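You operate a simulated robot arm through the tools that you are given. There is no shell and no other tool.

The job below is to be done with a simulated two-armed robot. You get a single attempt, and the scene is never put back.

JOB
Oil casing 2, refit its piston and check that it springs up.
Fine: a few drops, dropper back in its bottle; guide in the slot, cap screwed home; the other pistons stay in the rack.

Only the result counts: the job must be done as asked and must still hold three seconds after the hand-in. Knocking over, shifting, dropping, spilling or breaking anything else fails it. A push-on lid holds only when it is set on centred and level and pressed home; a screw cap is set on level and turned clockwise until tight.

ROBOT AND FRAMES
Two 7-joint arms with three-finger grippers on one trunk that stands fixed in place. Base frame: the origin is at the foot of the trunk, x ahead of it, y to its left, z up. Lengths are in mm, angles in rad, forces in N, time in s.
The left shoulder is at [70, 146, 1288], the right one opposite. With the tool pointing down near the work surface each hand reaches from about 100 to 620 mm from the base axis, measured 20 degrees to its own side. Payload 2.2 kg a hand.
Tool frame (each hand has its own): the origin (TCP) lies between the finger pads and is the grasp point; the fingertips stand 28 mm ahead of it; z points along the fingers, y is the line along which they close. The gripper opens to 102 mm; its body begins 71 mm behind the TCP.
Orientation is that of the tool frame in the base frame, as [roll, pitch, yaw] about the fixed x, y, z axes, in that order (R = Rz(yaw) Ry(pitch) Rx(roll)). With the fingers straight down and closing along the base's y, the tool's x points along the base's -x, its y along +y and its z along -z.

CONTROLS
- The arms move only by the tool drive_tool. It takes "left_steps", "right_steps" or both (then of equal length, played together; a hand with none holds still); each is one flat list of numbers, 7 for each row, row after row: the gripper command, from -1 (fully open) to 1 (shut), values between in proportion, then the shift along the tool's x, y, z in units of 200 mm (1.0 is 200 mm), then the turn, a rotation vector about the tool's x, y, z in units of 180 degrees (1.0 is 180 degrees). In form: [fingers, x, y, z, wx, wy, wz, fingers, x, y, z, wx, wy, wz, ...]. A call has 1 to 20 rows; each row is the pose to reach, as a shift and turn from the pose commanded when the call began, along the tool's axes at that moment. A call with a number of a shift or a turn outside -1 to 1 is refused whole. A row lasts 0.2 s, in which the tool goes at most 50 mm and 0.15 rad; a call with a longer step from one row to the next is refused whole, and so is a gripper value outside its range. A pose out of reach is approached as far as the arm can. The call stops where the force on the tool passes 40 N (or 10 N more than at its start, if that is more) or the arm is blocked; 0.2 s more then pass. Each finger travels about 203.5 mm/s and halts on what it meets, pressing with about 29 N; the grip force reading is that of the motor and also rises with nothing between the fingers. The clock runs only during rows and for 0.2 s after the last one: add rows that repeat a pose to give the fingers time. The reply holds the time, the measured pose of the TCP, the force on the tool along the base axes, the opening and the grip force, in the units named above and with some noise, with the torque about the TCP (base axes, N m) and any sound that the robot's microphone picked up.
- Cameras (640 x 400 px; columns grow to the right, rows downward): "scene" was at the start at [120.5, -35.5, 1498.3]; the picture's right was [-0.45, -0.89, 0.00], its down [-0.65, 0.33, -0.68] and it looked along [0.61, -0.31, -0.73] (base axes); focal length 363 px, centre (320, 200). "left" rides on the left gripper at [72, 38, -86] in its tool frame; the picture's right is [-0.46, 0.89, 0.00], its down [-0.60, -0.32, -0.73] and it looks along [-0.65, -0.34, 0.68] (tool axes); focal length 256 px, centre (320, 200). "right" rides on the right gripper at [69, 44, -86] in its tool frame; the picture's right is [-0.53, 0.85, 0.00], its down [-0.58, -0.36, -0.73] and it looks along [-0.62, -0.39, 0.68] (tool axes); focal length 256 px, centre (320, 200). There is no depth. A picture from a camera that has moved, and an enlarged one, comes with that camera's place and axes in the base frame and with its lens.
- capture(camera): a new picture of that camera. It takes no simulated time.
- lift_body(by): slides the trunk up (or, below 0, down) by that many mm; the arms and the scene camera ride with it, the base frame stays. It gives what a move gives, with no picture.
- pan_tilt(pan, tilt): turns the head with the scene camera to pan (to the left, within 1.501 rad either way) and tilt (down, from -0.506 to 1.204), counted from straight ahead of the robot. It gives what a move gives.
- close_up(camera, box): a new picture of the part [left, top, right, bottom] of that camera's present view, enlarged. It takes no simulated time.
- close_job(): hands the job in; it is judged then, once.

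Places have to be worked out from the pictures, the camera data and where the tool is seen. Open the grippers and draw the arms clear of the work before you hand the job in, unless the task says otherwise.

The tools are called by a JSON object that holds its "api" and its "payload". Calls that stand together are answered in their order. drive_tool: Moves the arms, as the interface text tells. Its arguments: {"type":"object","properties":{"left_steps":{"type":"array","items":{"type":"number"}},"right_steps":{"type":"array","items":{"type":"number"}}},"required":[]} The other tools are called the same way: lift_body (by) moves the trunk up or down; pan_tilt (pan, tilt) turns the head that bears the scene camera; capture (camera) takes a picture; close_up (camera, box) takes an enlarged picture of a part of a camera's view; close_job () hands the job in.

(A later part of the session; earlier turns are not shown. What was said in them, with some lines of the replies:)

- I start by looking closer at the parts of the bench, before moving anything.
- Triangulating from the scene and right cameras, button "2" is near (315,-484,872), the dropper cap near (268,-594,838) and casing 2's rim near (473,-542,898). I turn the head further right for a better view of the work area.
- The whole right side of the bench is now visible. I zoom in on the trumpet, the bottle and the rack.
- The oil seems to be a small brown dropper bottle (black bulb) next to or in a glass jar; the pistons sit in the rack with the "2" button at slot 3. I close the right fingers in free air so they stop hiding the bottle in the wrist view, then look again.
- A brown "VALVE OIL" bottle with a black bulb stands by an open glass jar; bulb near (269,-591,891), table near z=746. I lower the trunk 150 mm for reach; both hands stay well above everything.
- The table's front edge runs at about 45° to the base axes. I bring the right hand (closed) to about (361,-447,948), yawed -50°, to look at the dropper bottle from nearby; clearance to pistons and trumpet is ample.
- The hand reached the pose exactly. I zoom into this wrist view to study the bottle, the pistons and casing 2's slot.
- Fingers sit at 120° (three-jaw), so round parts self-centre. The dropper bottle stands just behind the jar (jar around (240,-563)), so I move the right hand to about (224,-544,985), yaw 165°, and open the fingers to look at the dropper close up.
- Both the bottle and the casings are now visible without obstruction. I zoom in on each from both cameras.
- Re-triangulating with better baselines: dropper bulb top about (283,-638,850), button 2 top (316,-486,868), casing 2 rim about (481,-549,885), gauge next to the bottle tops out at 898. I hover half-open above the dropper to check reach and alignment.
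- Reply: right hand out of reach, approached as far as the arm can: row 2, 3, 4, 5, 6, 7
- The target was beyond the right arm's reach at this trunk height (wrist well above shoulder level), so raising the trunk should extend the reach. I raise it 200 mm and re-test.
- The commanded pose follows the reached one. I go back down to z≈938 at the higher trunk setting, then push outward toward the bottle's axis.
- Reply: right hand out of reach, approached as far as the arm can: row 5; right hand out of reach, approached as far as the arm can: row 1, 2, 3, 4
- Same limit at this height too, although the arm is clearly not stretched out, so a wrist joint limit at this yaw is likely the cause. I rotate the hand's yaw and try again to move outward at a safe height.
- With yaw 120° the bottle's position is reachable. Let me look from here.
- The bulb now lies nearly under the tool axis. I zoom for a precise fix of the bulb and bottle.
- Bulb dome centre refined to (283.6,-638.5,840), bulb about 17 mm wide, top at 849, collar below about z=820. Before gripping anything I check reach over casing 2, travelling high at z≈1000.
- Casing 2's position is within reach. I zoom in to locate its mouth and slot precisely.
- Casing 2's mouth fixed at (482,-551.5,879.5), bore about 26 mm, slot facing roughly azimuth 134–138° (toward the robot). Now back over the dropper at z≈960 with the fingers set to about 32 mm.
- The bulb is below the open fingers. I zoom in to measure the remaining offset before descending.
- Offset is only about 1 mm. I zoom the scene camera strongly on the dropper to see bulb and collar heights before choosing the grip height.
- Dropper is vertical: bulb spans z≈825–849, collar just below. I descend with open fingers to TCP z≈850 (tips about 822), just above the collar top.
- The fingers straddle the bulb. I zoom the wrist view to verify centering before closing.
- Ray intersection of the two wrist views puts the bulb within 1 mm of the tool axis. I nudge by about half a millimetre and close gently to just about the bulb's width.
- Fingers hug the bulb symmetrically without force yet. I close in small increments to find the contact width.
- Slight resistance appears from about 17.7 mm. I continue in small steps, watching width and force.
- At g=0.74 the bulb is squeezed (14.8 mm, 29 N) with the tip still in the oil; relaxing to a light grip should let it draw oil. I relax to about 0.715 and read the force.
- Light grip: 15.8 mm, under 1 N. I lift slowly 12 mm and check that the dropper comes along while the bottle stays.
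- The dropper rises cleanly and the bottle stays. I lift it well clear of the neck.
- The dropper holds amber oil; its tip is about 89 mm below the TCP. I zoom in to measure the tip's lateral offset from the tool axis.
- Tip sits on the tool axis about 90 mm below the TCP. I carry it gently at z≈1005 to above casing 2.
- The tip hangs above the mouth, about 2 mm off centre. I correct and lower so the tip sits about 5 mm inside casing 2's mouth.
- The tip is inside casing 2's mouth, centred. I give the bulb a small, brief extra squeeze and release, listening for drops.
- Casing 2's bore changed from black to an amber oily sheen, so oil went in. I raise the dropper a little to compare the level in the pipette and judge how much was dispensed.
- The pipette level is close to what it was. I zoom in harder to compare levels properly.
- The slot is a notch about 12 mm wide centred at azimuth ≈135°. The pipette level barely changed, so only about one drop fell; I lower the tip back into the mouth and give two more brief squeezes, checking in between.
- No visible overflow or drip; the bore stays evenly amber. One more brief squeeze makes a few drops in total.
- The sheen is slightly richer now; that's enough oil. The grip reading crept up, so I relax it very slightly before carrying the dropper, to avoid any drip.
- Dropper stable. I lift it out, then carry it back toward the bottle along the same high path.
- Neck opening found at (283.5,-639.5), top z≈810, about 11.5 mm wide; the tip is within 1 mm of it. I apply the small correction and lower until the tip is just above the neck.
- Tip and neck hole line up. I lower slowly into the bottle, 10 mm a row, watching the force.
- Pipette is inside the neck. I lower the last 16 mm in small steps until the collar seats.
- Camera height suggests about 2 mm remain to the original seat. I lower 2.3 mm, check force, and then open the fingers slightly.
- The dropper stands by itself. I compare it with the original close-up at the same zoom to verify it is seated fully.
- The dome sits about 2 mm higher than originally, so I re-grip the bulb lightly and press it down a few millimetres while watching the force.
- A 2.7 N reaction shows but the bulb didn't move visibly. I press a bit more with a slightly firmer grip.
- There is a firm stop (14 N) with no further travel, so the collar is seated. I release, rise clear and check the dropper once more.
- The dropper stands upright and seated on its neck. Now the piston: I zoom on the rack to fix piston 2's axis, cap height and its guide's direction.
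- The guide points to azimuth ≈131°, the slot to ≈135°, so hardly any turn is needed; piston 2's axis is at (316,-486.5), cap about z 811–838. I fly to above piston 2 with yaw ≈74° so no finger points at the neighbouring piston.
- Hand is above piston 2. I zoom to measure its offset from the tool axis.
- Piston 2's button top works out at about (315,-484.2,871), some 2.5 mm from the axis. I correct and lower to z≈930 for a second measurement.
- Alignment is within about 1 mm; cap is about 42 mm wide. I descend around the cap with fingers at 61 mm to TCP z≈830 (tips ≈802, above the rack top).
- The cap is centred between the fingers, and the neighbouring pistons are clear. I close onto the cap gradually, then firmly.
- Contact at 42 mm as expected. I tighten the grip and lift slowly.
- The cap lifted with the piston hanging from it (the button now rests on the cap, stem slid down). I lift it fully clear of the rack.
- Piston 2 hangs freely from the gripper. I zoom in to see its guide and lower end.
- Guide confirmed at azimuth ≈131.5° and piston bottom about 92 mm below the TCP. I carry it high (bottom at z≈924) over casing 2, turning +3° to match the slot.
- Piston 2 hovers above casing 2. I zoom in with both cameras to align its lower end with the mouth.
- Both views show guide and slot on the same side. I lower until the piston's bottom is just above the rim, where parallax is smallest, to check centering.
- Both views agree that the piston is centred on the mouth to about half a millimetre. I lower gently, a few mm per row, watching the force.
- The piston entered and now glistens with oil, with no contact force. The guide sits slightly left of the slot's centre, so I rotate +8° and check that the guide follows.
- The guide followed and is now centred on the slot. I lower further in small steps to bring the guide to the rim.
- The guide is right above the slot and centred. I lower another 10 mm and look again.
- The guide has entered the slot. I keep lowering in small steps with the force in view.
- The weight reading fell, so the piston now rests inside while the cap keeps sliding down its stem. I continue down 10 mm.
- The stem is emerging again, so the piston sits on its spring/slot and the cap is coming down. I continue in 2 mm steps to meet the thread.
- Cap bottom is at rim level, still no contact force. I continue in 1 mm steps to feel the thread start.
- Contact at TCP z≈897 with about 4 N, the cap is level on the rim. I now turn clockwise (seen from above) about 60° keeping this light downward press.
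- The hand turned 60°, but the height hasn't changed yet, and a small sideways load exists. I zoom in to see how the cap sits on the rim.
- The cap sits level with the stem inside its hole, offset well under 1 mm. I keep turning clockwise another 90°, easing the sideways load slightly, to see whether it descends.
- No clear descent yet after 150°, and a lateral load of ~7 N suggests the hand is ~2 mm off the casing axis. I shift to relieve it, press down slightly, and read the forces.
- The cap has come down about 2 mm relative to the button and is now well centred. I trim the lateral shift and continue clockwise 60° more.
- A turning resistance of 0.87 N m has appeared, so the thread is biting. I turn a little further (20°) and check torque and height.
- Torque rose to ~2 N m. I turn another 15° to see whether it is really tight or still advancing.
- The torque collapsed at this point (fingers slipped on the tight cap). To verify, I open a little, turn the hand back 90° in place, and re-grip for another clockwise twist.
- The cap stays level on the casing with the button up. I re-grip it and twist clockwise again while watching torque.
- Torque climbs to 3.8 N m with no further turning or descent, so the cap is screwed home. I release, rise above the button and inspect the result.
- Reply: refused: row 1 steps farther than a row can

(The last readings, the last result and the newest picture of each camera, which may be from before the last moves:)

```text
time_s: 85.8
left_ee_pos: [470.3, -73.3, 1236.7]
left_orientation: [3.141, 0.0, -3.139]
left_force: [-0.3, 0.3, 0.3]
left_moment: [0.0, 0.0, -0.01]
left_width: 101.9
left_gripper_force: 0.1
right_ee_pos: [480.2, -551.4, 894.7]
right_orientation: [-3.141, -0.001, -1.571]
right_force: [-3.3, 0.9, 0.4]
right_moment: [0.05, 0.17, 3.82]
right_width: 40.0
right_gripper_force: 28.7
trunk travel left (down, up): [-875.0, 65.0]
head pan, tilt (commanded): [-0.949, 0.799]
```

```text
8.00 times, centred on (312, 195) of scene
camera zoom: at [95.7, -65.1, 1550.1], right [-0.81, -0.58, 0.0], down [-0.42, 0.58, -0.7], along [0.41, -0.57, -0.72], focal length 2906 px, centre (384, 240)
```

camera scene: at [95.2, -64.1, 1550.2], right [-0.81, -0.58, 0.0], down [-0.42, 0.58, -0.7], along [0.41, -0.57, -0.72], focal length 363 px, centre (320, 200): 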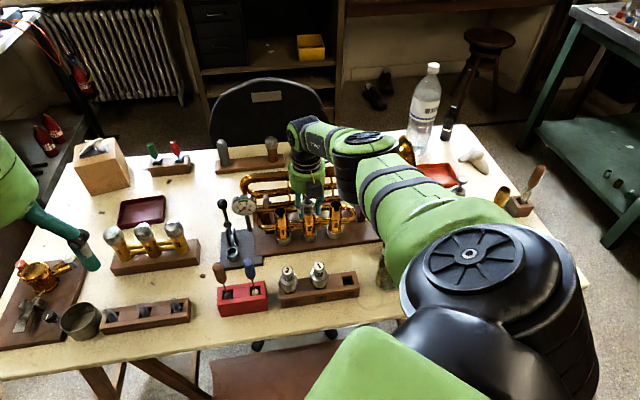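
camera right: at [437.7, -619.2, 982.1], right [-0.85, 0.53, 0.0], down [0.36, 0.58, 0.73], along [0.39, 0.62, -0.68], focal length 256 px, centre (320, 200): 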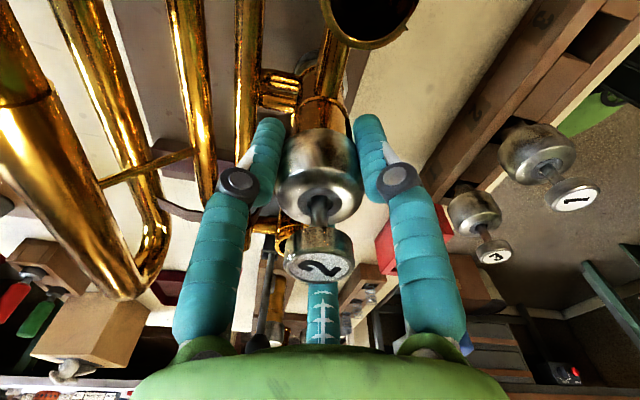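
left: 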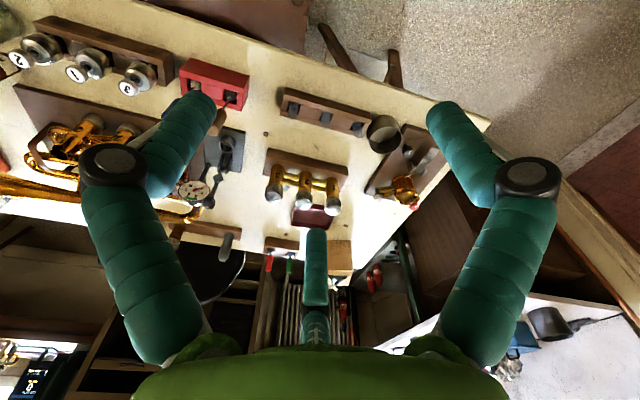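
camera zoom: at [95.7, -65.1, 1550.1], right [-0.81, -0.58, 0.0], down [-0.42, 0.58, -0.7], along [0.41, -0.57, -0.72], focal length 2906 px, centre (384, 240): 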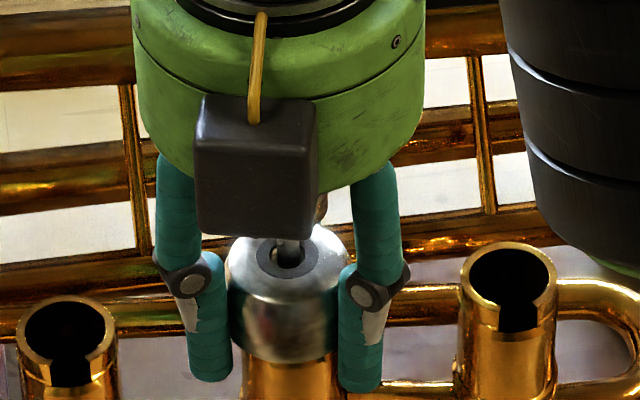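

That call was refused for its first-row turn, nothing moved. I release without further turn and rise.

{"api": "drive_tool", "payload": {"right_steps": [0.3, 0, 0, 0, 0, 0, 0, 0, 0, 0, 0, 0, 0, 0, 0, 0, 0, 0, 0, 0, 0, 0, 0, 0, -0.1, 0, 0, 0, 0, 0, 0, -0.2, 0, 0, 0, 0, 0, 0, -0.3, 0, 0, 0, 0, 0, 0, -0.4, 0, 0, 0, 0, 0, 0, -0.5, 0, 0, 0, 0, 0, 0, -0.6, 0, 0, 0, 0, 0, 0, -0.6, 0, 0, 0]}}

{"api": "capture", "payload": {"camera": "right"}}

{"api": "close_up", "payload": {"camera": "scene", "box": [292, 170, 332, 220]}}

```text
time_s: 88.0
left_ee_pos: [470.7, -74.2, 1235.1]
left_orientation: [-3.142, 0.002, -3.141]
left_force: [-0.3, 0.1, -0.8]
left_moment: [-0.03, 0.01, -0.03]
left_width: 101.8
left_gripper_force: 0.0
right_ee_pos: [481.5, -549.7, 1015.8]
right_orientation: [-3.141, -0.001, -1.584]
right_force: [0.8, 0.9, -0.1]
right_moment: [0.01, -0.03, -0.01]
right_width: 50.8
right_gripper_force: 0.1
trunk travel left (down, up): [-875.0, 65.0]
head pan, tilt (commanded): [-0.949, 0.799]
```

```text
taken
camera right: at [438.0, -618.2, 1102.5], right [-0.84, 0.55, 0.0], down [0.37, 0.57, 0.73], along [0.4, 0.61, -0.68], focal length 256 px, centre (320, 200)
```

right: 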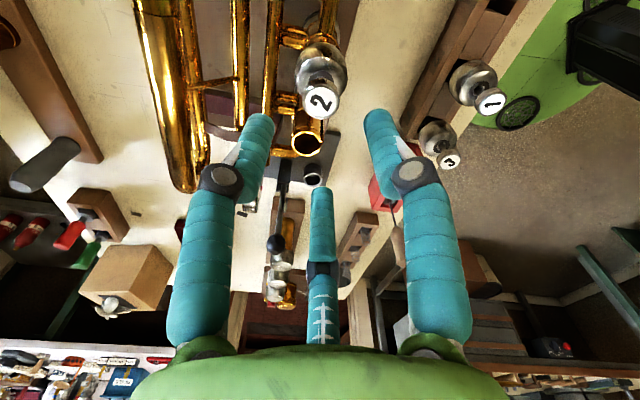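

```text
8.00 times, centred on (312, 195) of scene
camera zoom: at [96.5, -65.2, 1550.1], right [-0.81, -0.58, 0.0], down [-0.42, 0.58, -0.7], along [0.41, -0.57, -0.72], focal length 2906 px, centre (384, 240)
```

zoom: 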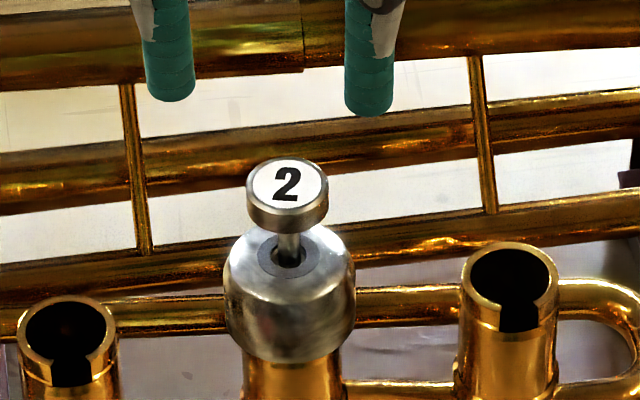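

The button reads "2" upright (so the guide is still in the slot) and the cap sits level. I inspect the joint between cap and casing closely.

{"api": "close_up", "payload": {"camera": "scene", "box": [298, 190, 322, 222]}}

{"api": "close_up", "payload": {"camera": "right", "box": [280, 20, 360, 130]}}

{"api": "close_up", "payload": {"camera": "scene", "box": [270, 180, 350, 250]}}

```text
12.50 times, centred on (310, 206) of scene
camera zoom: at [96.5, -65.2, 1550.1], right [-0.81, -0.58, 0.0], down [-0.42, 0.58, -0.7], along [0.41, -0.57, -0.72], focal length 4541 px, centre (445, 125)
```

zoom: 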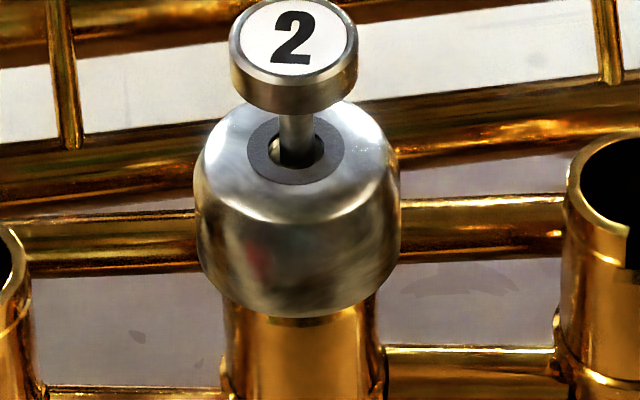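

```text
3.64 times, centred on (320, 75) of right
camera zoom: at [438.0, -618.2, 1102.5], right [-0.84, 0.55, 0.0], down [0.37, 0.57, 0.73], along [0.4, 0.61, -0.68], focal length 931 px, centre (320, 654)
```

zoom: 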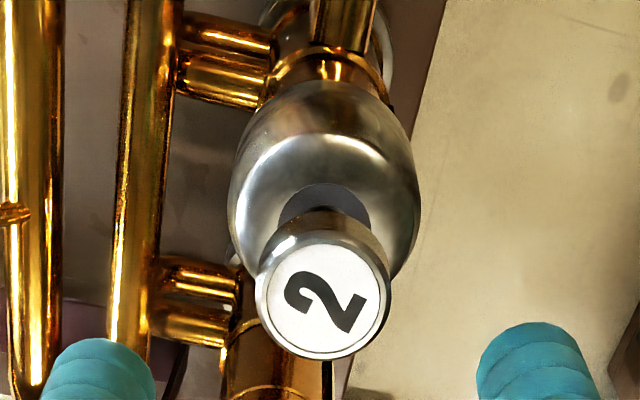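

```text
5.71 times, centred on (310, 215) of scene
camera zoom: at [96.5, -65.2, 1550.1], right [-0.81, -0.58, 0.0], down [-0.42, 0.58, -0.7], along [0.41, -0.57, -0.72], focal length 2076 px, centre (377, 114)
```

zoom: 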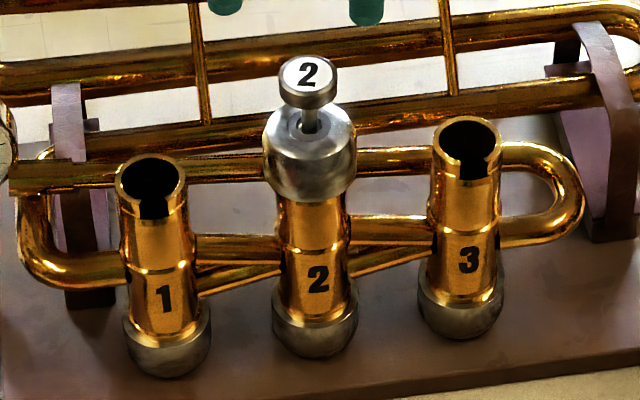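

The cap covers the thread evenly. Now the spring check: I close the fingers above the button (top at z≈937) and approach it from above.

{"api": "drive_tool", "payload": {"right_steps": [0.5, 0.009, -0.0026, 0, 0, 0, 0, 1, 0.009, -0.0026, 0, 0, 0, 0, 1, 0.009, -0.0026, 0.05, 0, 0, 0, 1, 0.009, -0.0026, 0.12, 0, 0, 0, 1, 0.009, -0.0026, 0.19, 0, 0, 0, 1, 0.009, -0.0026, 0.22, 0, 0, 0, 1, 0.009, -0.0026, 0.22, 0, 0, 0]}}

{"api": "close_up", "payload": {"camera": "scene", "box": [292, 170, 332, 220]}}

{"api": "close_up", "payload": {"camera": "right", "box": [260, 60, 380, 220]}}

```text
time_s: 89.6
left_ee_pos: [470.5, -74.5, 1236.2]
left_orientation: [-3.142, 0.001, -3.141]
left_force: [0.0, 0.2, 0.2]
left_moment: [0.02, -0.02, 0.0]
left_width: 101.5
left_gripper_force: 0.0
right_ee_pos: [481.4, -553.8, 971.4]
right_orientation: [3.141, -0.001, -1.585]
right_force: [-0.2, -0.1, 0.0]
right_moment: [-0.03, -0.02, 0.0]
right_width: 2.0
right_gripper_force: 29.3
trunk travel left (down, up): [-875.0, 65.0]
head pan, tilt (commanded): [-0.949, 0.799]
```

```text
8.00 times, centred on (312, 195) of scene
camera zoom: at [96.4, -65.1, 1550.1], right [-0.81, -0.58, 0.0], down [-0.42, 0.58, -0.7], along [0.41, -0.57, -0.72], focal length 2906 px, centre (384, 240)
```

zoom: 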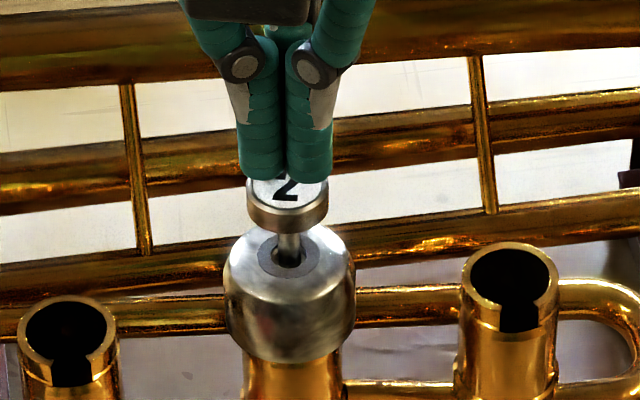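

```text
2.50 times, centred on (320, 140) of right
camera zoom: at [437.8, -621.0, 1058.4], right [-0.84, 0.55, 0.0], down [0.37, 0.57, 0.73], along [0.4, 0.61, -0.68], focal length 640 px, centre (320, 350)
```

zoom: 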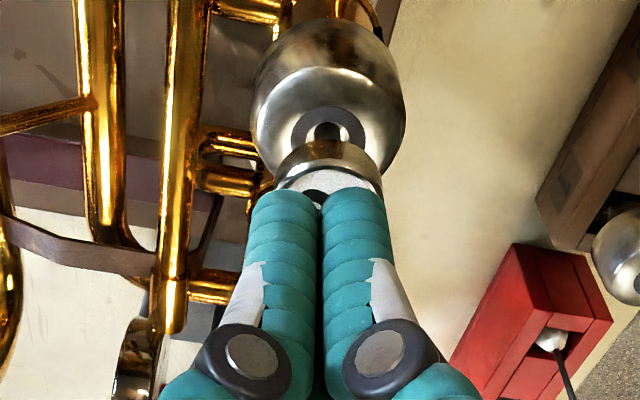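

Fingertips are just above the button, about 2 mm off its centre. I correct and press down in 2 mm steps to feel the spring.

{"api": "drive_tool", "payload": {"right_steps": [1, -0.009, 0.004, 0, 0, 0, 0, 1, -0.009, 0.004, 0.01, 0, 0, 0, 1, -0.009, 0.004, 0.02, 0, 0, 0, 1, -0.009, 0.004, 0.03, 0, 0, 0, 1, -0.009, 0.004, 0.04, 0, 0, 0, 1, -0.009, 0.004, 0.05, 0, 0, 0, 1, -0.009, 0.004, 0.05, 0, 0, 0]}}

{"api": "close_up", "payload": {"camera": "scene", "box": [292, 170, 332, 220]}}

```text
time_s: 91.2
left_ee_pos: [470.7, -74.5, 1237.5]
left_orientation: [-3.141, -0.001, -3.139]
left_force: [1.2, -0.2, -0.4]
left_moment: [0.02, 0.01, 0.01]
left_width: 102.1
left_gripper_force: 0.1
right_ee_pos: [482.0, -552.5, 962.2]
right_orientation: [-3.141, -0.001, -1.584]
right_force: [0.3, 0.4, 2.8]
right_moment: [0.01, -0.01, 0.03]
right_width: 6.1
right_gripper_force: 29.0
trunk travel left (down, up): [-875.0, 65.0]
head pan, tilt (commanded): [-0.949, 0.799]
```

```text
8.00 times, centred on (312, 195) of scene
camera zoom: at [96.2, -64.8, 1550.2], right [-0.81, -0.58, 0.0], down [-0.42, 0.58, -0.7], along [0.41, -0.57, -0.72], focal length 2906 px, centre (384, 240)
```

zoom: 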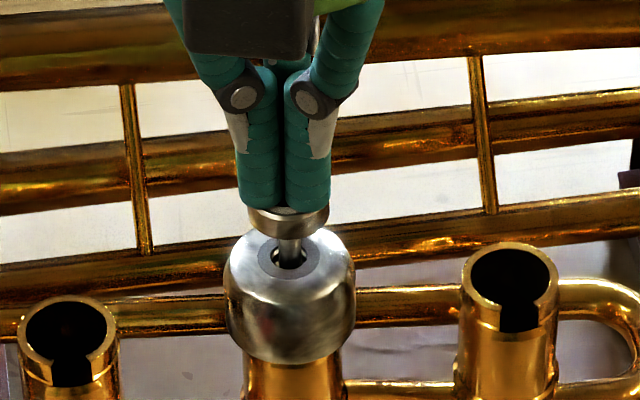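

The button gives with 2.8 N. I press it further down, still gently.

{"api": "drive_tool", "payload": {"right_steps": [1, 0, 0, 0.01, 0, 0, 0, 1, 0, 0, 0.02, 0, 0, 0, 1, 0, 0, 0.03, 0, 0, 0, 1, 0, 0, 0.04, 0, 0, 0, 1, 0, 0, 0.05, 0, 0, 0]}}

{"api": "close_up", "payload": {"camera": "scene", "box": [292, 170, 332, 220]}}

```text
time_s: 92.4
left_ee_pos: [470.7, -74.7, 1236.2]
left_orientation: [-3.141, 0.0, -3.14]
left_force: [0.2, 0.0, -0.8]
left_moment: [-0.04, 0.0, 0.0]
left_width: 102.3
left_gripper_force: 0.2
right_ee_pos: [481.2, -550.9, 950.9]
right_orientation: [-3.142, 0.0, -1.583]
right_force: [0.7, -0.1, 3.1]
right_moment: [-0.01, -0.02, 0.01]
right_width: 6.1
right_gripper_force: 28.4
trunk travel left (down, up): [-875.0, 65.0]
head pan, tilt (commanded): [-0.949, 0.799]
```

```text
8.00 times, centred on (312, 195) of scene
camera zoom: at [96.0, -64.5, 1550.2], right [-0.81, -0.58, 0.0], down [-0.42, 0.58, -0.7], along [0.41, -0.57, -0.72], focal length 2906 px, centre (384, 240)
```

zoom: 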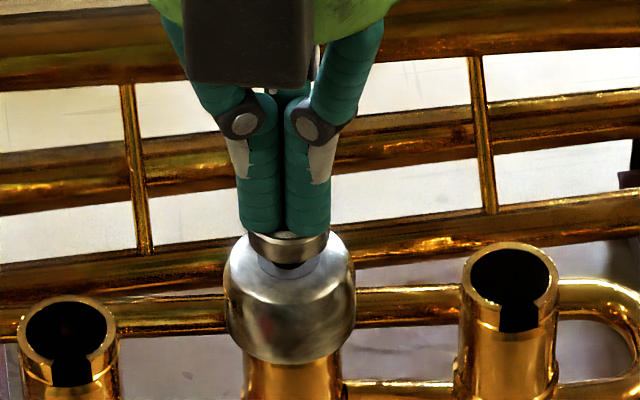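

The button goes down smoothly against about 3 N. I press the last few millimetres to full stroke.

{"api": "drive_tool", "payload": {"right_steps": [1, 0, 0, 0.01, 0, 0, 0, 1, 0, 0, 0.02, 0, 0, 0, 1, 0, 0, 0.03, 0, 0, 0, 1, 0, 0, 0.03, 0, 0, 0]}}

{"api": "close_up", "payload": {"camera": "scene", "box": [292, 170, 332, 220]}}

```text
time_s: 93.4
left_ee_pos: [471.8, -74.5, 1234.3]
left_orientation: [-3.141, 0.0, -3.14]
left_force: [0.2, 0.1, 0.0]
left_moment: [0.0, -0.01, 0.0]
left_width: 101.9
left_gripper_force: 0.1
right_ee_pos: [480.8, -550.7, 946.1]
right_orientation: [3.141, -0.001, -1.585]
right_force: [1.0, -0.1, 3.8]
right_moment: [-0.04, -0.06, -0.02]
right_width: 2.1
right_gripper_force: 28.4
trunk travel left (down, up): [-875.0, 65.0]
head pan, tilt (commanded): [-0.949, 0.799]
```

```text
8.00 times, centred on (312, 195) of scene
camera zoom: at [95.9, -64.3, 1550.2], right [-0.81, -0.58, 0.0], down [-0.42, 0.58, -0.7], along [0.41, -0.57, -0.72], focal length 2906 px, centre (384, 240)
```

zoom: 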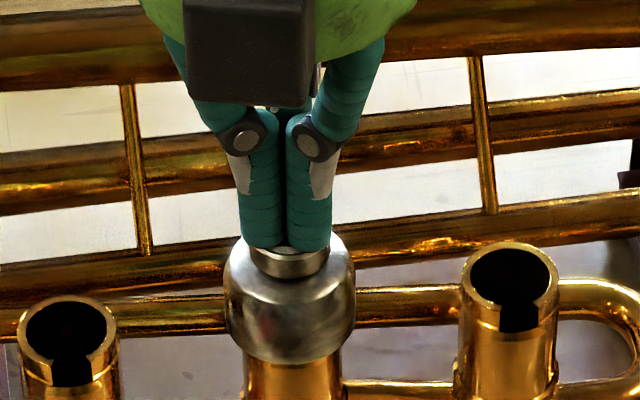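

The button is down at the cap (about 16 mm stroke, 3.8 N). Now I lift off to see it spring back.

{"api": "drive_tool", "payload": {"right_steps": [1, 0, 0, -0.05, 0, 0, 0, 1, 0, 0, -0.12, 0, 0, 0, 1, 0, 0, -0.22, 0, 0, 0, 1, 0, 0, -0.34, 0, 0, 0, 1, 0, 0, -0.46, 0, 0, 0, 1, 0, 0, -0.46, 0, 0, 0]}}

{"api": "close_up", "payload": {"camera": "scene", "box": [292, 170, 332, 220]}}

{"api": "capture", "payload": {"camera": "right"}}

```text
time_s: 94.8
left_ee_pos: [470.8, -74.5, 1234.9]
left_orientation: [3.141, 0.001, -3.139]
left_force: [-0.3, -0.3, -0.7]
left_moment: [0.05, 0.04, 0.0]
left_width: 102.0
left_gripper_force: 0.1
right_ee_pos: [481.0, -551.9, 1035.9]
right_orientation: [-3.142, -0.001, -1.583]
right_force: [-0.8, 0.2, 1.0]
right_moment: [0.0, -0.01, -0.02]
right_width: 2.2
right_gripper_force: 29.1
trunk travel left (down, up): [-875.0, 65.0]
head pan, tilt (commanded): [-0.949, 0.799]
```

```text
8.00 times, centred on (312, 195) of scene
camera zoom: at [96.7, -65.2, 1550.1], right [-0.81, -0.58, 0.0], down [-0.42, 0.58, -0.7], along [0.41, -0.57, -0.72], focal length 2906 px, centre (384, 240)
```

zoom: 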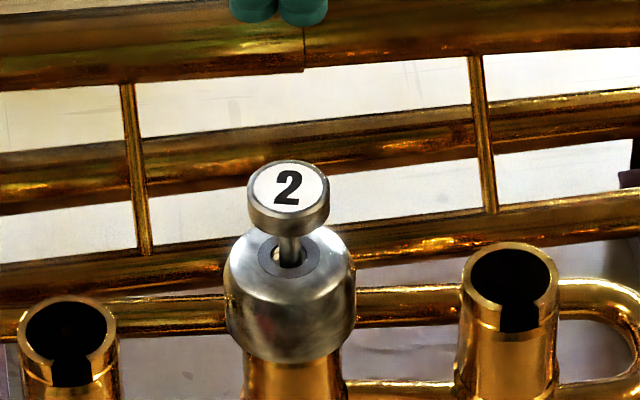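

```text
taken
camera right: at [436.4, -618.0, 1123.3], right [-0.84, 0.55, 0.0], down [0.37, 0.57, 0.73], along [0.4, 0.61, -0.68], focal length 256 px, centre (320, 200)
```

right: 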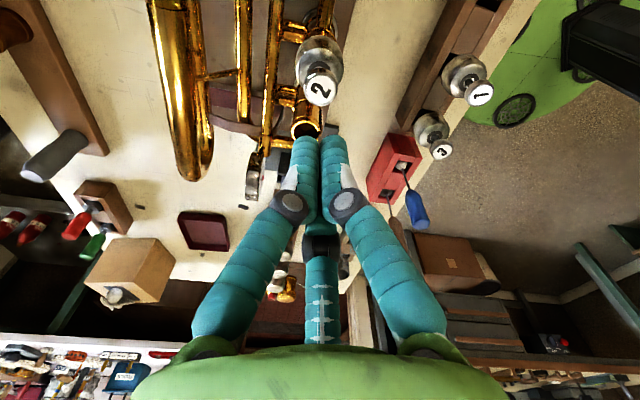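

The button sprang straight back up to its former height. Before finishing I want to double-check the dropper's seat, so I fly back over the bottle (high) to look at it closely.

{"api": "drive_tool", "payload": {"right_steps": [1, 0.0375, 0.0817, 0.015, 0, 0, -0.042, 1, 0.075, 0.163, 0.03, 0, 0, -0.084, 1, 0.1125, 0.245, 0.045, 0, 0, -0.126, 1, 0.15, 0.327, 0.06, 0, 0, -0.168, 1, 0.1875, 0.408, 0.075, 0, 0, -0.21, 1, 0.225, 0.49, 0.09, 0, 0, -0.252, 1, 0.2625, 0.572, 0.105, 0, 0, -0.294, 1, 0.3, 0.653, 0.12, 0, 0, -0.336, 0.8, 0.3375, 0.735, 0.135, 0, 0, -0.378, 0.6, 0.375, 0.817, 0.15, 0, 0, -0.42, 0.4, 0.4125, 0.898, 0.165, 0, 0, -0.462, 0.38, 0.45, 0.98, 0.18, 0, 0, -0.504, 0.38, 0.45, 0.98, 0.18, 0, 0, -0.504]}}

{"api": "capture", "payload": {"camera": "right"}}

{"api": "close_up", "payload": {"camera": "scene", "box": [384, 226, 408, 251]}}

```text
time_s: 97.6
left_ee_pos: [470.8, -74.5, 1235.8]
left_orientation: [-3.141, 0.0, -3.139]
left_force: [-0.2, 0.0, 0.4]
left_moment: [0.0, -0.03, -0.01]
left_width: 102.0
left_gripper_force: 0.0
right_ee_pos: [283.0, -639.3, 1002.5]
right_orientation: [3.14, -0.001, 0.002]
right_force: [0.1, 0.0, -0.5]
right_moment: [-0.01, 0.0, 0.04]
right_width: 31.6
right_gripper_force: 0.0
trunk travel left (down, up): [-875.0, 65.0]
head pan, tilt (commanded): [-0.949, 0.799]
```

```text
taken
camera right: at [351.9, -681.2, 1088.7], right [-0.53, -0.85, 0.0], down [-0.58, 0.36, 0.73], along [-0.62, 0.39, -0.68], focal length 256 px, centre (320, 200)
```

right: 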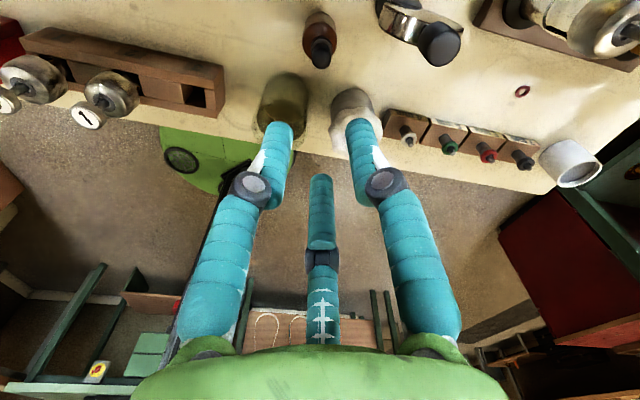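

```text
16.00 times, centred on (396, 238) of scene
camera zoom: at [96.7, -65.0, 1550.1], right [-0.81, -0.58, 0.0], down [-0.42, 0.58, -0.7], along [0.41, -0.57, -0.72], focal length 5812 px, centre (-896, -416)
```

zoom: 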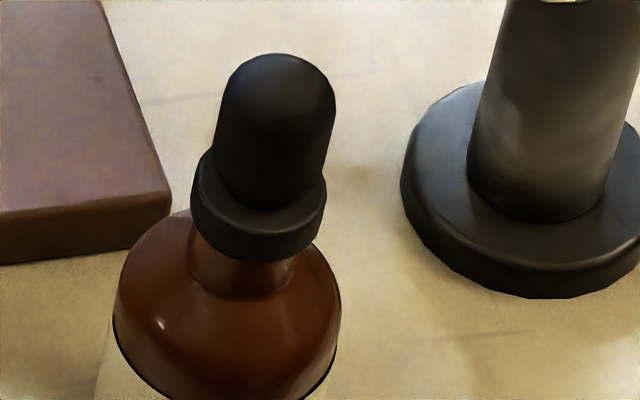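

From the scene camera it looks coaxial, just as at the start. One more zoom from the wrist camera to confirm that the collar sits squarely on the neck.

{"api": "close_up", "payload": {"camera": "right", "box": [280, 0, 360, 80]}}

```text
5.00 times, centred on (320, 40) of right
camera zoom: at [351.9, -681.2, 1088.7], right [-0.53, -0.85, 0.0], down [-0.58, 0.36, 0.73], along [-0.62, 0.39, -0.68], focal length 1280 px, centre (320, 1000)
```

zoom: 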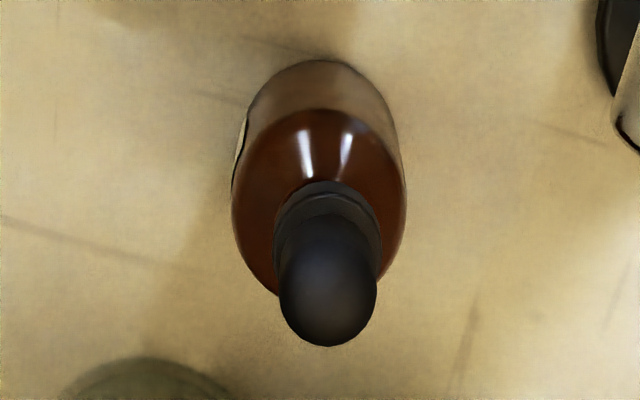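

In this view the collar sits about 1.5 mm off the bottle's axis. I rotate the hand 90° in the air to measure the offset in the other direction too.

{"api": "drive_tool", "payload": {"right_steps": [0.38, 0, 0, 0, 0, 0, -0.042, 0.38, 0, 0, 0, 0, 0, -0.084, 0.38, 0, 0, 0, 0, 0, -0.126, 0.38, 0, 0, 0, 0, 0, -0.168, 0.38, 0, 0, 0, 0, 0, -0.21, 0.38, 0, 0, 0, 0, 0, -0.252, 0.38, 0, 0, 0, 0, 0, -0.294, 0.38, 0, 0, 0, 0, 0, -0.336, 0.38, 0, 0, 0, 0, 0, -0.378, 0.38, 0, 0, 0, 0, 0, -0.42, 0.38, 0, 0, 0, 0, 0, -0.462, 0.38, 0, 0, 0, 0, 0, -0.5, 0.38, 0, 0, 0, 0, 0, -0.5]}}

{"api": "close_up", "payload": {"camera": "right", "box": [280, 0, 360, 80]}}

```text
time_s: 100.4
left_ee_pos: [471.7, -73.8, 1235.6]
left_orientation: [-3.141, -0.002, -3.14]
left_force: [0.2, 0.4, -1.1]
left_moment: [0.01, 0.01, -0.01]
left_width: 102.0
left_gripper_force: 0.1
right_ee_pos: [283.3, -638.5, 1001.3]
right_orientation: [-3.141, 0.002, 1.573]
right_force: [-0.2, 0.0, 0.0]
right_moment: [0.01, -0.02, 0.01]
right_width: 31.6
right_gripper_force: 0.1
trunk travel left (down, up): [-875.0, 65.0]
head pan, tilt (commanded): [-0.949, 0.799]
```

```text
5.00 times, centred on (320, 40) of right
camera zoom: at [327.3, -568.3, 1088.6], right [0.85, -0.53, 0.0], down [-0.36, -0.58, 0.73], along [-0.39, -0.62, -0.68], focal length 1280 px, centre (320, 1000)
```

zoom: 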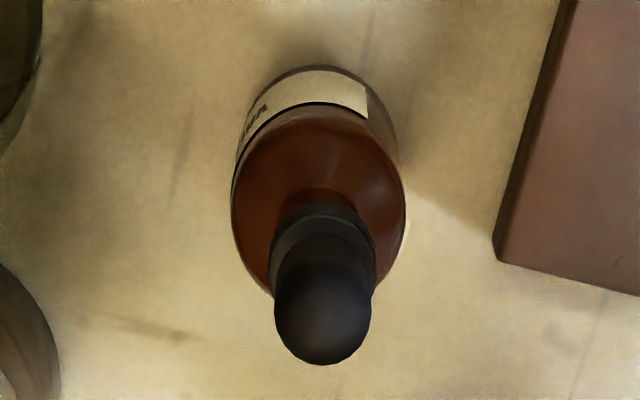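

The dropper sits about 1.7 mm off the bottle axis toward -y, which explains the slightly high collar. I'll re-grip it, lift a touch and re-seat it centred: first align over the bulb and come down to z≈900.

{"api": "drive_tool", "payload": {"right_steps": [0.38, -0.013, -0.0045, 0.1, 0, 0, 0, 0.38, -0.013, -0.0045, 0.2, 0, 0, 0, 0.38, -0.013, -0.0045, 0.3, 0, 0, 0, 0.38, -0.013, -0.0045, 0.4, 0, 0, 0, 0.38, -0.013, -0.0045, 0.5, 0, 0, 0, 0.38, -0.013, -0.0045, 0.5, 0, 0, 0]}}

{"api": "close_up", "payload": {"camera": "right", "box": [260, 40, 380, 140]}}

```text
time_s: 101.8
left_ee_pos: [471.5, -74.4, 1235.9]
left_orientation: [-3.14, 0.001, -3.14]
left_force: [0.6, -0.1, 0.4]
left_moment: [-0.02, -0.03, 0.0]
left_width: 101.8
left_gripper_force: 0.1
right_ee_pos: [282.7, -642.5, 901.0]
right_orientation: [-3.141, 0.001, 1.568]
right_force: [-0.4, 0.6, 0.4]
right_moment: [0.02, -0.01, 0.01]
right_width: 31.4
right_gripper_force: 0.2
trunk travel left (down, up): [-875.0, 65.0]
head pan, tilt (commanded): [-0.949, 0.799]
```

```text
4.00 times, centred on (320, 90) of right
camera zoom: at [327.3, -571.3, 988.3], right [0.84, -0.53, 0.0], down [-0.36, -0.57, 0.73], along [-0.39, -0.62, -0.68], focal length 1024 px, centre (320, 640)
```

zoom: 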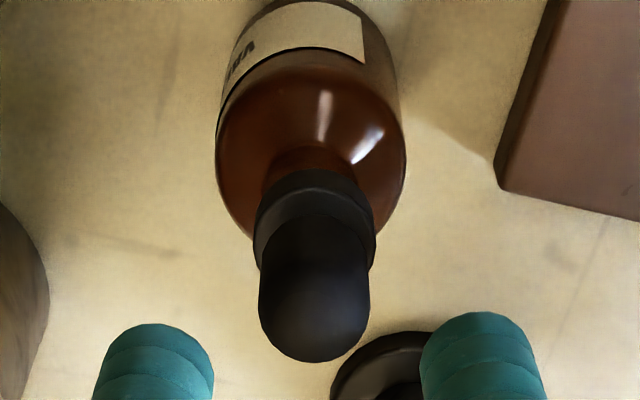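

Offset now about 1 mm; I correct it, descend to z≈853 and close lightly on the bulb.

{"api": "drive_tool", "payload": {"right_steps": [0.38, 0.0045, 0.001, 0.08, 0, 0, 0, 0.38, 0.0045, 0.001, 0.16, 0, 0, 0, 0.38, 0.0045, 0.001, 0.24, 0, 0, 0, 0.5, 0.0045, 0.001, 0.24, 0, 0, 0, 0.6, 0.0045, 0.001, 0.24, 0, 0, 0, 0.66, 0.0045, 0.001, 0.24, 0, 0, 0, 0.7, 0.0045, 0.001, 0.24, 0, 0, 0, 0.715, 0.0045, 0.001, 0.24, 0, 0, 0, 0.715, 0.0045, 0.001, 0.24, 0, 0, 0]}}

{"api": "close_up", "payload": {"camera": "right", "box": [240, 90, 400, 215]}}

{"api": "close_up", "payload": {"camera": "scene", "box": [370, 215, 418, 265]}}

```text
time_s: 103.8
left_ee_pos: [471.0, -74.9, 1236.2]
left_orientation: [3.141, 0.0, -3.14]
left_force: [-0.2, 0.1, 0.0]
left_moment: [0.03, -0.02, -0.01]
left_width: 101.8
left_gripper_force: 0.1
right_ee_pos: [282.1, -640.1, 852.4]
right_orientation: [-3.14, 0.002, 1.571]
right_force: [-1.3, -1.0, 0.0]
right_moment: [0.0, 0.02, 0.02]
right_width: 15.9
right_gripper_force: 1.2
trunk travel left (down, up): [-875.0, 65.0]
head pan, tilt (commanded): [-0.949, 0.799]
```

```text
3.20 times, centred on (320, 152) of right
camera zoom: at [326.1, -570.8, 940.1], right [0.85, -0.53, 0.0], down [-0.36, -0.58, 0.73], along [-0.39, -0.62, -0.68], focal length 819 px, centre (320, 352)
```

zoom: 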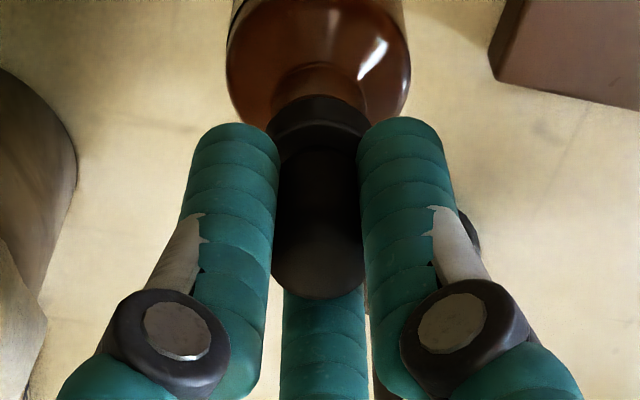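

```text
8.00 times, centred on (394, 240) of scene
camera zoom: at [96.5, -65.1, 1550.1], right [-0.81, -0.58, 0.0], down [-0.42, 0.58, -0.7], along [0.41, -0.57, -0.72], focal length 2906 px, centre (-272, -120)
```

zoom: 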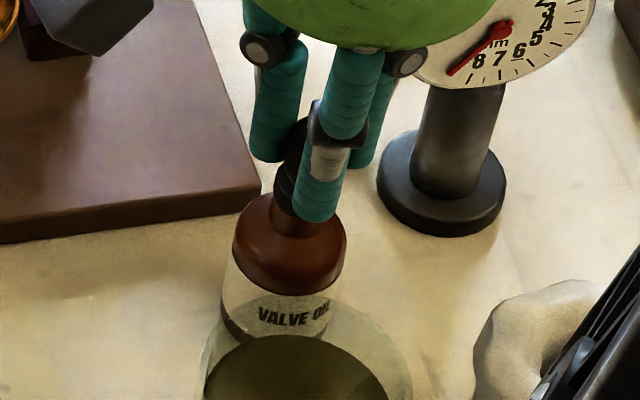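

Gripped lightly. I lift 4 mm, shift 1.7 mm toward the bottle axis and lower back 1 mm per row to see whether it goes deeper.

{"api": "drive_tool", "payload": {"right_steps": [0.715, 0, 0, -0.01, 0, 0, 0, 0.715, 0, 0, -0.02, 0, 0, 0, 0.715, 0.0085, 0.0013, -0.02, 0, 0, 0, 0.715, 0.0085, 0.0013, -0.01, 0, 0, 0, 0.715, 0.0085, 0.0013, -0.005, 0, 0, 0, 0.715, 0.0085, 0.0013, 0, 0, 0, 0, 0.715, 0.0085, 0.0013, 0.005, 0, 0, 0, 0.715, 0.0085, 0.0013, 0.01, 0, 0, 0, 0.715, 0.0085, 0.0013, 0.01, 0, 0, 0]}}

{"api": "close_up", "payload": {"camera": "right", "box": [240, 90, 400, 215]}}

{"api": "close_up", "payload": {"camera": "scene", "box": [370, 215, 418, 265]}}

```text
time_s: 105.8
left_ee_pos: [472.2, -73.3, 1235.2]
left_orientation: [-3.14, 0.0, -3.14]
left_force: [-0.5, 0.5, -0.5]
left_moment: [0.01, -0.01, 0.01]
left_width: 102.0
left_gripper_force: 0.1
right_ee_pos: [282.8, -637.2, 853.0]
right_orientation: [3.14, 0.001, 1.57]
right_force: [-0.2, -0.1, 5.1]
right_moment: [0.05, 0.0, 0.0]
right_width: 15.9
right_gripper_force: 28.3
trunk travel left (down, up): [-875.0, 65.0]
head pan, tilt (commanded): [-0.949, 0.799]
```

```text
3.20 times, centred on (320, 152) of right
camera zoom: at [327.1, -567.7, 939.0], right [0.84, -0.53, 0.0], down [-0.37, -0.57, 0.73], along [-0.39, -0.62, -0.68], focal length 819 px, centre (320, 352)
```

zoom: 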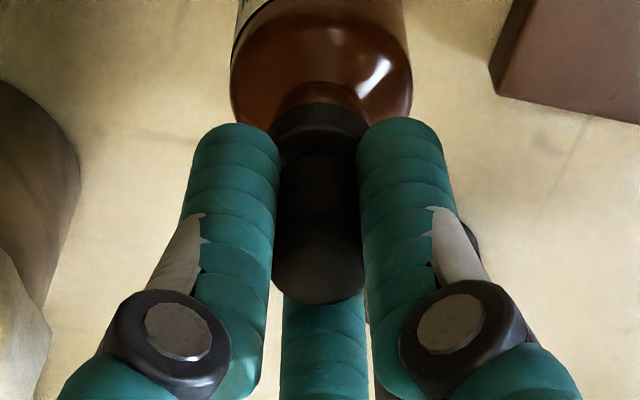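

```text
8.00 times, centred on (394, 240) of scene
camera zoom: at [96.0, -63.9, 1550.2], right [-0.81, -0.58, 0.0], down [-0.42, 0.58, -0.7], along [0.41, -0.57, -0.72], focal length 2906 px, centre (-272, -120)
```

zoom: 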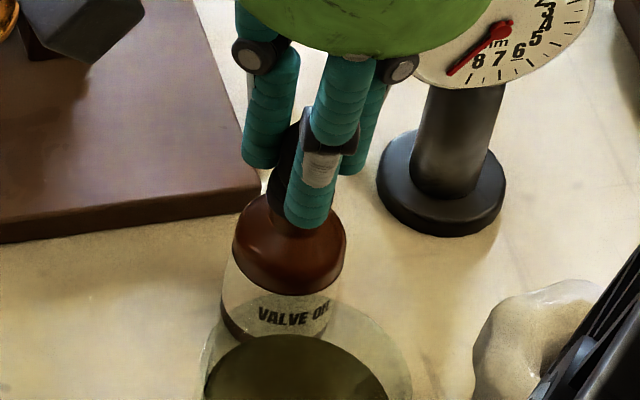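

Same firm stop, now better centred along this view. I release and rise to check its position from two directions again.

{"api": "drive_tool", "payload": {"right_steps": [0.6, 0, 0, 0, 0, 0, 0, 0.4, 0, 0, 0, 0, 0, 0, 0.38, 0, 0, -0.1, 0, 0, 0, 0.38, 0, 0, -0.24, 0, 0, 0, 0.38, 0, 0, -0.4, 0, 0, 0, 0.38, 0, 0, -0.55, 0, 0, 0, 0.38, 0, 0, -0.74, 0, 0, 0, 0.38, 0, 0, -0.74, 0, 0, 0]}}

{"api": "close_up", "payload": {"camera": "right", "box": [280, 0, 360, 80]}}

{"api": "close_up", "payload": {"camera": "scene", "box": [370, 215, 418, 265]}}

```text
time_s: 107.6
left_ee_pos: [472.3, -74.8, 1235.9]
left_orientation: [-3.141, 0.0, -3.139]
left_force: [-0.1, -0.3, -0.1]
left_moment: [0.0, -0.01, 0.02]
left_width: 102.1
left_gripper_force: 0.1
right_ee_pos: [283.6, -638.7, 998.5]
right_orientation: [-3.14, 0.001, 1.568]
right_force: [-0.2, -0.1, 0.0]
right_moment: [-0.04, 0.0, -0.01]
right_width: 31.4
right_gripper_force: 0.0
trunk travel left (down, up): [-875.0, 65.0]
head pan, tilt (commanded): [-0.949, 0.799]
```

```text
5.00 times, centred on (320, 40) of right
camera zoom: at [328.3, -568.3, 1085.5], right [0.85, -0.53, 0.0], down [-0.36, -0.58, 0.73], along [-0.39, -0.62, -0.68], focal length 1280 px, centre (320, 1000)
```

zoom: 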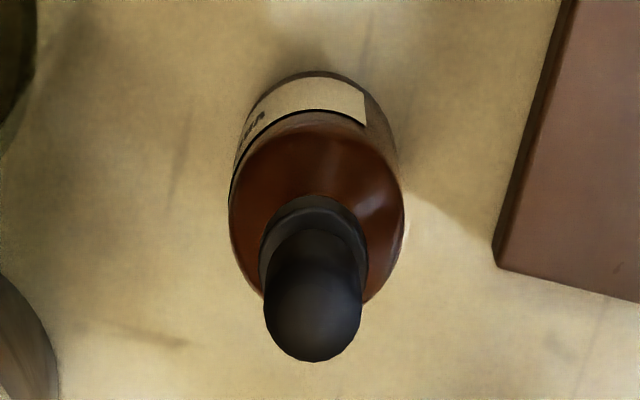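

```text
8.00 times, centred on (394, 240) of scene
camera zoom: at [96.6, -65.3, 1550.1], right [-0.81, -0.58, 0.0], down [-0.42, 0.58, -0.7], along [0.41, -0.57, -0.72], focal length 2906 px, centre (-272, -120)
```

zoom: 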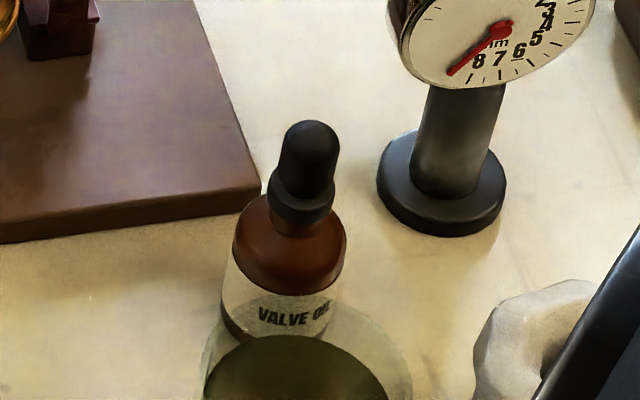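

The dropper is now centred: dome position matches the original picture to about half a millimetre. I raise the right hand and draw it back toward the robot, opening the gripper.

{"api": "drive_tool", "payload": {"right_steps": [0.38, 0, 0, -0.15, 0, 0, 0, 0.38, 0, 0, -0.3, 0, 0, 0, 0.38, 0, 0, -0.45, 0, 0, 0, 0.38, 0, 0, -0.6, 0, 0, 0, 0.38, 0, 0, -0.75, 0, 0, 0, 0.2, 0.15, 0, -0.8, 0, 0, 0, 0, 0.32, 0, -0.8, 0, 0, 0, -0.3, 0.49, 0, -0.8, 0, 0, 0, -0.6, 0.66, 0, -0.8, 0, 0, 0, -1, 0.83, 0, -0.8, 0, 0, 0, -1, 1.0, 0, -0.8, 0, 0, 0, -1, 1.0, 0, -0.8, 0, 0, 0]}}

{"api": "drive_tool", "payload": {"right_steps": [-1, 0.15, 0, 0, 0, 0, 0, -1, 0.3, 0, 0, 0, 0, 0, -1, 0.4, 0, 0, 0, 0, 0, -1, 0.4, 0, 0, 0, 0, 0]}}

{"api": "capture", "payload": {"camera": "scene"}}

{"api": "close_up", "payload": {"camera": "scene", "box": [260, 170, 420, 320]}}

{"api": "close_up", "payload": {"camera": "scene", "box": [292, 175, 332, 225]}}

```text
time_s: 110.2
left_ee_pos: [470.5, -75.5, 1236.3]
left_orientation: [-3.14, 0.0, -3.141]
left_force: [0.2, -0.2, 0.4]
left_moment: [0.02, 0.0, 0.0]
left_width: 102.0
left_gripper_force: 0.1
right_ee_pos: [282.8, -439.1, 1160.0]
right_orientation: [3.14, 0.002, 1.569]
right_force: [0.7, 0.0, -0.2]
right_moment: [0.0, 0.0, 0.01]
right_width: 101.9
right_gripper_force: 0.1
trunk travel left (down, up): [-875.0, 65.0]
head pan, tilt (commanded): [-0.949, 0.799]
```

```text
time_s: 111.2
left_ee_pos: [471.5, -74.2, 1235.6]
left_orientation: [3.141, 0.001, -3.14]
left_force: [0.0, -0.7, -0.5]
left_moment: [-0.01, -0.02, 0.0]
left_width: 102.0
left_gripper_force: 0.1
right_ee_pos: [284.1, -358.6, 1158.6]
right_orientation: [3.141, 0.002, 1.57]
right_force: [-0.3, 0.4, 0.8]
right_moment: [0.03, -0.01, 0.04]
right_width: 101.9
right_gripper_force: 0.0
trunk travel left (down, up): [-875.0, 65.0]
head pan, tilt (commanded): [-0.949, 0.799]
```

```text
taken
camera scene: at [96.2, -64.9, 1550.1], right [-0.81, -0.58, 0.0], down [-0.42, 0.58, -0.7], along [0.41, -0.57, -0.72], focal length 363 px, centre (320, 200)
```

scene: 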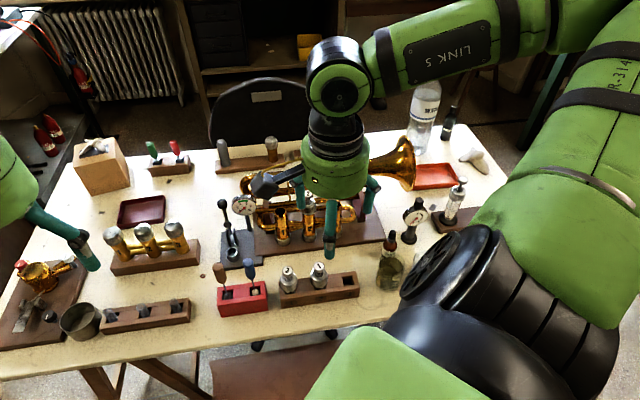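

```text
2.67 times, centred on (340, 245) of scene
camera zoom: at [96.2, -64.9, 1550.1], right [-0.81, -0.58, 0.0], down [-0.42, 0.58, -0.7], along [0.41, -0.57, -0.72], focal length 969 px, centre (267, 80)
```

zoom: 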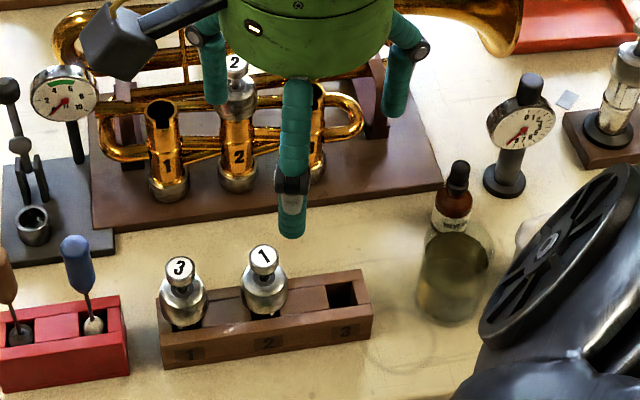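

```text
8.00 times, centred on (312, 200) of scene
camera zoom: at [96.2, -64.9, 1550.1], right [-0.81, -0.58, 0.0], down [-0.42, 0.58, -0.7], along [0.41, -0.57, -0.72], focal length 2906 px, centre (384, 200)
```

zoom: 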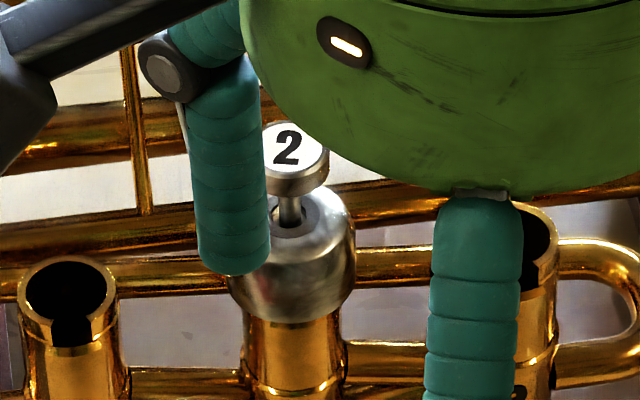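

Piston 2 is in casing 2 with its cap tight and button up. Pistons 1 and 3 are still in the rack, the dropper is back in its bottle and nothing else has moved. Both grippers are open and well above the bench, so I hand the job in.

{"api": "close_job", "payload": {}}

```text
The job is handed in.
```

I oiled casing 2, fitted piston 2 back in it with the cap screwed tight, and handed the job in. The button springs back up when pressed.

- **Oil:** I gave three brief squeezes of the dropper into casing 2, and the bore and piston showed an oily sheen. I couldn't count the drops, so "a few" is my estimate.
- **Dropper:** It is back in its bottle. It first sat about 1.7 mm off centre, so I lifted and re-seated it. It is now within about half a millimetre of where it started.
- **Piston:** The guide went into the casing slot, and the "2" on the button still reads upright.
- **Cap:** It sits level. On a second grip it resisted further clockwise turning at 3.8 N·m and dropped no lower. The first grip had slipped at about 2 N·m.
- **Spring check:** I pressed the button about 16 mm against 3–4 N, and it returned to its former height to within about 1 mm.
- **Everything else:** Pistons 1 and 3 are still in the rack, and I saw nothing knocked, shifted or spilled. Both grippers are open and the arms are clear of the bench.
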